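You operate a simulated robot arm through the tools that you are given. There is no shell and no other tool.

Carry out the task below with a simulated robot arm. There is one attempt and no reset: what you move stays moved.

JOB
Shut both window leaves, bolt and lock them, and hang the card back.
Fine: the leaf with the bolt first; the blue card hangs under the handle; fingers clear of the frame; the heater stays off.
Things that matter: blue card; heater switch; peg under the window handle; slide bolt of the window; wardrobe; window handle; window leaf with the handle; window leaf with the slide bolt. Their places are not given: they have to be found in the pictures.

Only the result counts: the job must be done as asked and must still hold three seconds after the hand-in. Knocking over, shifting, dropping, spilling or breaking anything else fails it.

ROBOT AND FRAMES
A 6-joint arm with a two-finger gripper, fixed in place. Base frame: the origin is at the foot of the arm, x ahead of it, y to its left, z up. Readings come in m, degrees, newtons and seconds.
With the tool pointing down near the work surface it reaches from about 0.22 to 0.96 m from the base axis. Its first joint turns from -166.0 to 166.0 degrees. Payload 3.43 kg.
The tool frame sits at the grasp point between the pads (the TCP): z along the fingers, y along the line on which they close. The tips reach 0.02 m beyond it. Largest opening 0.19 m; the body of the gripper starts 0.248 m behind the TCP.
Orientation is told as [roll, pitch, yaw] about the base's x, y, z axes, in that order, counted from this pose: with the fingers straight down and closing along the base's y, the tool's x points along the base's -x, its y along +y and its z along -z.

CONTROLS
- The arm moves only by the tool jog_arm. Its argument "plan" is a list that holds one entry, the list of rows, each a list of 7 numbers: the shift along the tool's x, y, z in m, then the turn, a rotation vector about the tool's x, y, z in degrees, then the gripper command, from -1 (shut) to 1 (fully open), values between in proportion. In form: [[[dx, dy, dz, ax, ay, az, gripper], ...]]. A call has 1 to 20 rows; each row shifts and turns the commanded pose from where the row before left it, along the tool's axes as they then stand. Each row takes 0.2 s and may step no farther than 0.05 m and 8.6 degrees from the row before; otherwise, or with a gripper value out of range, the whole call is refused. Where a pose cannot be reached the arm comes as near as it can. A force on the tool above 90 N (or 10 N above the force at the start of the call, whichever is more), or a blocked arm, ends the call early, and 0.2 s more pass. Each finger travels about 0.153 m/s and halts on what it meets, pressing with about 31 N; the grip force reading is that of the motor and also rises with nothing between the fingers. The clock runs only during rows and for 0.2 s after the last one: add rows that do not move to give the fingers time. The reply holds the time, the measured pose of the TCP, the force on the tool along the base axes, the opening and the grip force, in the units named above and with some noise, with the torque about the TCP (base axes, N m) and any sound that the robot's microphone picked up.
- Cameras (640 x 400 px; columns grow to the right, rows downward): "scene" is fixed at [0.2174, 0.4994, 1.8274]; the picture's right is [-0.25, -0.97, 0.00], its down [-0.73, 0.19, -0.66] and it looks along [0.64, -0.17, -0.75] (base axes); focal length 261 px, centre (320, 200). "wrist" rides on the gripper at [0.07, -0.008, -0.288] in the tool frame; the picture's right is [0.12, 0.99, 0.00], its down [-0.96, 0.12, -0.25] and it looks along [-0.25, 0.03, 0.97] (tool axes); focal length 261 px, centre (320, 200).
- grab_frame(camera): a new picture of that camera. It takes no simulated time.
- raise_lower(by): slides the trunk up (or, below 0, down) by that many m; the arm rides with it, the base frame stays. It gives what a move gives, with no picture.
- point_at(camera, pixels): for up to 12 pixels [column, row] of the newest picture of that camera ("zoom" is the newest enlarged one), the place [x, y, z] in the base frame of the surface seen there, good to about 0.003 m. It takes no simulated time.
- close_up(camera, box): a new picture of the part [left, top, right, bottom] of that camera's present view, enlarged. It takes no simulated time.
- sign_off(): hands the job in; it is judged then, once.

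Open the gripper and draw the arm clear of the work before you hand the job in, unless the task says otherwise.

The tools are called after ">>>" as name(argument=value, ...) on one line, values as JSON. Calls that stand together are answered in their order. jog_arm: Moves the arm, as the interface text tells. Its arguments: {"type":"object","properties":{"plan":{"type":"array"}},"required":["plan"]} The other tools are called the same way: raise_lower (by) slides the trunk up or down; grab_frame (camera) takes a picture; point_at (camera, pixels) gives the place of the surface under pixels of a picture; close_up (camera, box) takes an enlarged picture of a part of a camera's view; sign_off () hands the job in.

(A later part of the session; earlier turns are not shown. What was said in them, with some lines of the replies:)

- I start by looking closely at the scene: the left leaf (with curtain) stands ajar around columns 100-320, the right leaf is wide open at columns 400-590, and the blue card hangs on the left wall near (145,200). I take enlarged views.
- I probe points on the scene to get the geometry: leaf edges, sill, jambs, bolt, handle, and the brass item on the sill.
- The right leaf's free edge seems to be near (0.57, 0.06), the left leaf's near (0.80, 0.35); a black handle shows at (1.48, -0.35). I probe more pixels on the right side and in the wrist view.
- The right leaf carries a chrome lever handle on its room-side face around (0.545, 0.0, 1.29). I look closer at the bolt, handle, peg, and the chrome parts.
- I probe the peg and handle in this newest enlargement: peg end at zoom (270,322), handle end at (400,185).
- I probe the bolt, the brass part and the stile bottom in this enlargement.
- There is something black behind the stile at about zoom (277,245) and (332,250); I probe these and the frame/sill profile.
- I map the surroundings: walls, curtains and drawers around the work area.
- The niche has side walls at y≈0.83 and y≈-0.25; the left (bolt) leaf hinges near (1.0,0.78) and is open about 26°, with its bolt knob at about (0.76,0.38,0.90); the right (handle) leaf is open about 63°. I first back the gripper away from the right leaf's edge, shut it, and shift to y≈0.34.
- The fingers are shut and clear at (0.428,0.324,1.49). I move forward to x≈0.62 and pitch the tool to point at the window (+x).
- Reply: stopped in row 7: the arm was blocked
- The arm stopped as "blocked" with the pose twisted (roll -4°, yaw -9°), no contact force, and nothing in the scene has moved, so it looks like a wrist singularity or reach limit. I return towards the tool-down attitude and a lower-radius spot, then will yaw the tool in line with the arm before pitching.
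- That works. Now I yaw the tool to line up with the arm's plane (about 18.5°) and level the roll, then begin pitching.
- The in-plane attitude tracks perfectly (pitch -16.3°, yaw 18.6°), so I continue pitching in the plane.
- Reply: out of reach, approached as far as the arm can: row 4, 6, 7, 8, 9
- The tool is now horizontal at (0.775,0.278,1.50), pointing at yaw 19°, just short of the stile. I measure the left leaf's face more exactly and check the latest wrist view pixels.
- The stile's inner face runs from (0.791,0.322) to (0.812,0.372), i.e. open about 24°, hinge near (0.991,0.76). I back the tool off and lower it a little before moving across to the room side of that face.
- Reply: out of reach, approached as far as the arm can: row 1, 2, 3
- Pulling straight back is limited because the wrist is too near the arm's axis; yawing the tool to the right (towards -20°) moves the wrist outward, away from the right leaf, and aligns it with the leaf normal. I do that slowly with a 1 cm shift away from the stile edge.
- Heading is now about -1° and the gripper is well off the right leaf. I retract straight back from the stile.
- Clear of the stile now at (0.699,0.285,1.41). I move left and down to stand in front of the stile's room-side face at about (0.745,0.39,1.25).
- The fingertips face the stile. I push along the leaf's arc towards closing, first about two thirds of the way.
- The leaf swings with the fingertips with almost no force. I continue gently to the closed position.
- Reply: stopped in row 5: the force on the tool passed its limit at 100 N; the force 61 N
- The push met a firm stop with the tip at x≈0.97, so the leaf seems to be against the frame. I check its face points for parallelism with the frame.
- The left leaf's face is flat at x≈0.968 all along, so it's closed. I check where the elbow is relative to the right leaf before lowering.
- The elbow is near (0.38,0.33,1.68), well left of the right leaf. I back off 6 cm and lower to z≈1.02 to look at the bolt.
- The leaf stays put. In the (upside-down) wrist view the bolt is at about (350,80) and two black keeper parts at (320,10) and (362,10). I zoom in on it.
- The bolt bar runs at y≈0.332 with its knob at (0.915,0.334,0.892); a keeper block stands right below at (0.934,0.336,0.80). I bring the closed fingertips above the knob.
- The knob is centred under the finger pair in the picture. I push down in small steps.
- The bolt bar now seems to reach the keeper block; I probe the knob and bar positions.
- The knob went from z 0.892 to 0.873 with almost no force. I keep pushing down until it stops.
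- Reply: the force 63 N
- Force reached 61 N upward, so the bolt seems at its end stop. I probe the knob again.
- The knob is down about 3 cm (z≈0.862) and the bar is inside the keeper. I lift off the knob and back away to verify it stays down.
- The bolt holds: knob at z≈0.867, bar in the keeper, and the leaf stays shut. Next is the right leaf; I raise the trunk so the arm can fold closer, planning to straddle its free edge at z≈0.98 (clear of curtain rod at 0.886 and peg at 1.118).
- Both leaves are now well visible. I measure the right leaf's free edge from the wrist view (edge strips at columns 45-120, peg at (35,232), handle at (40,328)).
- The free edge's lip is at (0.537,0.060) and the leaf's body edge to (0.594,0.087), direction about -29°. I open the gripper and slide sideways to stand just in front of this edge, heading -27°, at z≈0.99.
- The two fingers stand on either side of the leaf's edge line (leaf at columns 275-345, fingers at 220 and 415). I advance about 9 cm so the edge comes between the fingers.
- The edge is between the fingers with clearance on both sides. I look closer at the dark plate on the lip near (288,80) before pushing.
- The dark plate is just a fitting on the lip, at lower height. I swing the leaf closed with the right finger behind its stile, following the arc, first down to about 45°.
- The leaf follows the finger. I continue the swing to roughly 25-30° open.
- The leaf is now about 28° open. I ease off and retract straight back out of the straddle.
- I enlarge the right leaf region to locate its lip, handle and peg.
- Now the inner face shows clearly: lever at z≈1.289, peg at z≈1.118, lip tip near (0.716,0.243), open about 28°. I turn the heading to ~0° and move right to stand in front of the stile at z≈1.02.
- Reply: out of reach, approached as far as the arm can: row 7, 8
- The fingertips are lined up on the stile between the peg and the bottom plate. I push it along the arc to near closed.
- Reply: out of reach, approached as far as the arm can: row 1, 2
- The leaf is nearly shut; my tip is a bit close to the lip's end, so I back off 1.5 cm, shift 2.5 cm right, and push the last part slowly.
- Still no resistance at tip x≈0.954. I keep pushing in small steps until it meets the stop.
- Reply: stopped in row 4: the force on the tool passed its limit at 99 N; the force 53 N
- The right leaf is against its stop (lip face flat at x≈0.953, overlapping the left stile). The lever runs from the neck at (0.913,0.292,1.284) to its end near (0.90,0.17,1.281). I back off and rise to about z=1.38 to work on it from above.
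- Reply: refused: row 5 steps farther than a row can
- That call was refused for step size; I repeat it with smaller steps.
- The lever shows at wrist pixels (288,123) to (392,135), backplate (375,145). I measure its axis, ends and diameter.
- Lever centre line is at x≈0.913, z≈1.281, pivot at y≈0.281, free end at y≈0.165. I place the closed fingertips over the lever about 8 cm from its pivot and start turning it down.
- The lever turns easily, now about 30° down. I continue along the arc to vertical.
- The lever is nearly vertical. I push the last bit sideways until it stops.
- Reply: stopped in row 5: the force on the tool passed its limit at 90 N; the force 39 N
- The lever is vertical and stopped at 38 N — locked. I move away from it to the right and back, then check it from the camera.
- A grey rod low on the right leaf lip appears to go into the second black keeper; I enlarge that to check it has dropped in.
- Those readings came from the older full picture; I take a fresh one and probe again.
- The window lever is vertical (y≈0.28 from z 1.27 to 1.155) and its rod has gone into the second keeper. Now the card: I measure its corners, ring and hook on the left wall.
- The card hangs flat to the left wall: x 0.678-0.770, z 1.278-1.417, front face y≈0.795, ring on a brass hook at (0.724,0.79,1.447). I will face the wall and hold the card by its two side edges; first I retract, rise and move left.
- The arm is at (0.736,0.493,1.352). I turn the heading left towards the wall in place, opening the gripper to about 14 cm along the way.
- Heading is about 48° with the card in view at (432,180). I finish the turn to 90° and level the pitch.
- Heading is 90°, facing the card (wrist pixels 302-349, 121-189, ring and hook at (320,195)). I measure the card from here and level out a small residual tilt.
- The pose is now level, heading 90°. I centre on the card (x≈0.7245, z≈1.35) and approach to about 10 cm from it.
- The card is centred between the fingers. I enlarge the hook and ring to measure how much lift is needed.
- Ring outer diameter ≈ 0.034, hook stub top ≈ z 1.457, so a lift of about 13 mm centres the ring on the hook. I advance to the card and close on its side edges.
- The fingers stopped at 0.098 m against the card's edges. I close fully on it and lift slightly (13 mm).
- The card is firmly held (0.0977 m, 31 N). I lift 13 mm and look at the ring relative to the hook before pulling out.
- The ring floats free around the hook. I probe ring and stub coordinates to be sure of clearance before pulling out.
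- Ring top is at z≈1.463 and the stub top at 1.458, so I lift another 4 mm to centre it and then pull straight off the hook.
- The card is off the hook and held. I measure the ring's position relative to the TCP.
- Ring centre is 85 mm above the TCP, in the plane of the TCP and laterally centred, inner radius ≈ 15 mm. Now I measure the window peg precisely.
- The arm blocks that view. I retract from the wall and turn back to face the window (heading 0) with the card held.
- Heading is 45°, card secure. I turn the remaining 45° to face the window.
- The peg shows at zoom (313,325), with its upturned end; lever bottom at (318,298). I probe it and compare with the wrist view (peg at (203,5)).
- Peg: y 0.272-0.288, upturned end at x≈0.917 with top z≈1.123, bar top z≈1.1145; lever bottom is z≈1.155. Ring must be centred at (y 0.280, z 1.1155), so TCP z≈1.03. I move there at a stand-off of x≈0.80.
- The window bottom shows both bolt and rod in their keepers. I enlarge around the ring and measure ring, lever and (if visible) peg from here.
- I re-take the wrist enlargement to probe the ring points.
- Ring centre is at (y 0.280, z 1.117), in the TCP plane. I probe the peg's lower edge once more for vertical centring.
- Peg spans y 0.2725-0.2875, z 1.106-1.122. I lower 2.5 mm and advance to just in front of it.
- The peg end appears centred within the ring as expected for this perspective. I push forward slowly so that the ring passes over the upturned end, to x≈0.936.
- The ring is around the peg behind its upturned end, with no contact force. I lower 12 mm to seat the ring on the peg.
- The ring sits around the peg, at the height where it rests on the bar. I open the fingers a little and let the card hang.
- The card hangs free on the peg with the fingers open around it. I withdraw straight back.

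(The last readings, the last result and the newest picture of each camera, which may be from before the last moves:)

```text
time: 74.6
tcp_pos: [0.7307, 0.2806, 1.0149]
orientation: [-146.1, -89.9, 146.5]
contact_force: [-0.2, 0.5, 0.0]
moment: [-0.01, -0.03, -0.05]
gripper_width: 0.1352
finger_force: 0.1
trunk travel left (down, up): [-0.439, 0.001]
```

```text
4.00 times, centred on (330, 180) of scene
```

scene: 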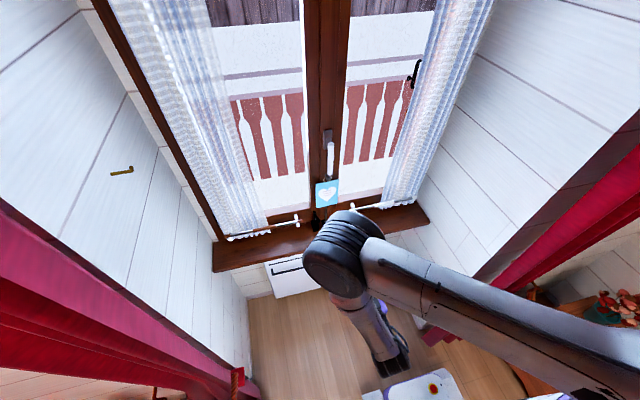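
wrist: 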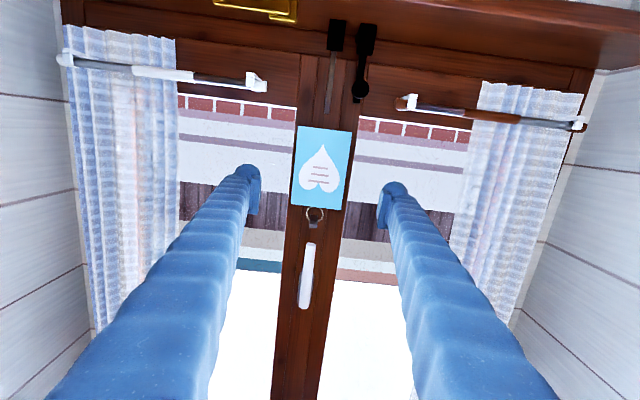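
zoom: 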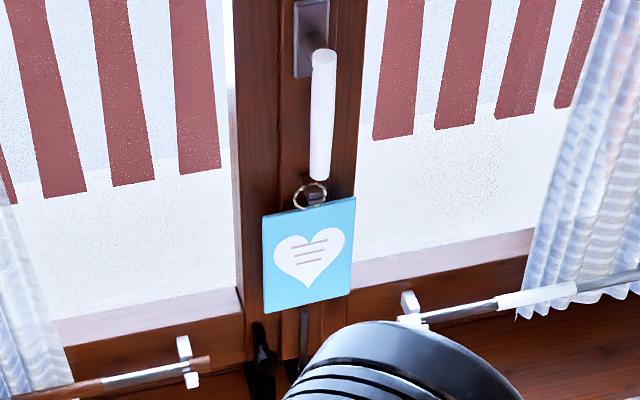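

The card hangs under the handle, both leaves are flush. I verify bolt and rod at the bottom once more.

>>> close_up(camera="wrist", box=[290, 10, 410, 120])

>>> point_at(camera="wrist", pixels=[[361, 92], [363, 72], [366, 45], [365, 30], [337, 40], [331, 65], [329, 100], [305, 275], [320, 165], [290, 100], [390, 110], [358, 104]])

```text
3.64 times, centred on (350, 65) of wrist
```

zoom: 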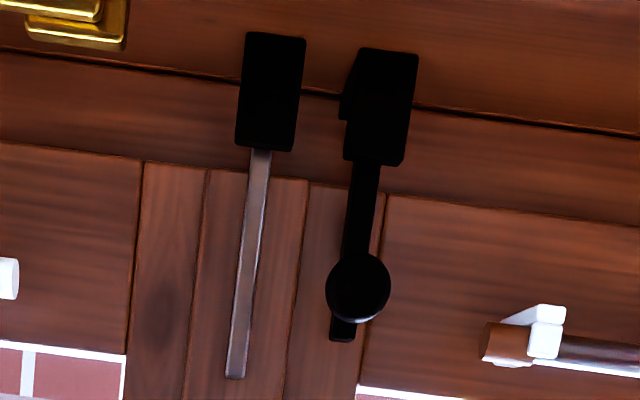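

```text
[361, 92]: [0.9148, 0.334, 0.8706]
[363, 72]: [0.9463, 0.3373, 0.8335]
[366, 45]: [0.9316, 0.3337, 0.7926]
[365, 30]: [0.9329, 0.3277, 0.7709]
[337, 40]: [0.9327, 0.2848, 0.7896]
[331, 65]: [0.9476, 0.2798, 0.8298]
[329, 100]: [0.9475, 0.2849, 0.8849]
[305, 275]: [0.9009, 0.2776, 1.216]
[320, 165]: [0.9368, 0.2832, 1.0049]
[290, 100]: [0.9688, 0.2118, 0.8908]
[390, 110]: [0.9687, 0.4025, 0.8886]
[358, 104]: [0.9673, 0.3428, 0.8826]
```

Both the bolt (knob z≈0.869) and the lever's rod sit in their keepers. I draw the arm further back and open the gripper fully.

>>> jog_arm(plan=[[[0, 0, -0.03, 0, 0, 0, 0.42], [0, 0, -0.03, 0, 0, 0, 0.6], [0, 0.02, -0.03, 0, 0, 0, 1], [0, 0.03, 0, 0, 0, 0, 1], [0, 0.03, 0, 0, 0, 0, 1], [0, 0, 0, 0, 0, 0, 1], [0, 0, 0, 0, 0, 0, 1]]])

>>> grab_frame(camera="scene")

>>> close_up(camera="scene", box=[240, 140, 420, 300])

>>> grab_frame(camera="wrist")

```text
time: 76.2
tcp_pos: [0.6427, 0.3583, 1.0157]
orientation: [-156.6, -90.0, 157.0]
contact_force: [0.5, -0.1, -0.5]
moment: [0.0, 0.0, -0.01]
gripper_width: 0.1901
finger_force: 0.0
trunk travel left (down, up): [-0.439, 0.001]
```

```text
taken
```

scene: 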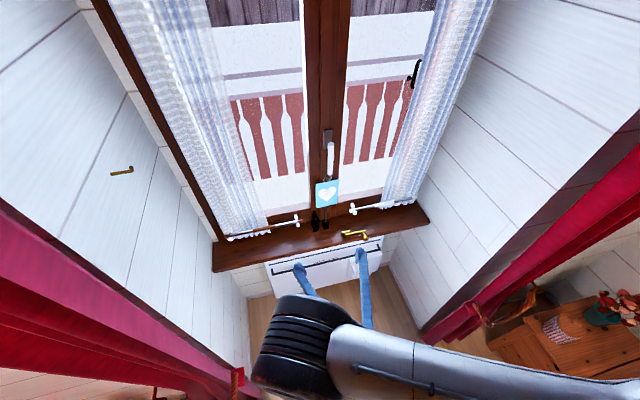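

```text
2.50 times, centred on (330, 220) of scene
```

zoom: 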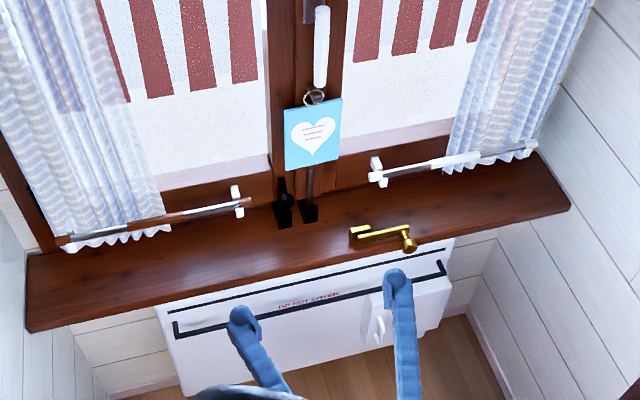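

```text
taken
```

wrist: 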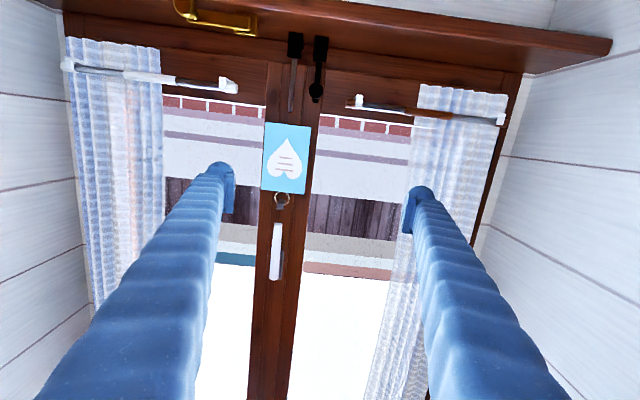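

Both leaves are flush, bolt and rod are in their keepers, the lever points down, the blue card hangs on the peg under it, the heater and brass fitting are untouched, and the open gripper is about 0.3 m clear. I hand the job in.

>>> sign_off()

```text
The job is handed in.
```

I've handed the job in. Both window leaves are shut, bolted and locked, and the blue card hangs on the peg under the handle.

- **Left leaf:** I shut it first, then pushed the slide bolt down until it stopped. The bolt bar sits inside its keeper on the sill.
- **Right leaf:** It closed flush over the left one. The handle is turned straight down, and the rod it drives has dropped into the second keeper.
- **Card:** I lifted it off the hook on the left wall and hung it by its ring on the peg. It stayed there after I let go.
- **Surroundings:** The heater was not touched. I saw nothing knocked over or shifted, including the brass fitting on the sill. The fingers never came between a leaf and the frame.

The gripper is open and the arm is about 0.3 m back from the window.
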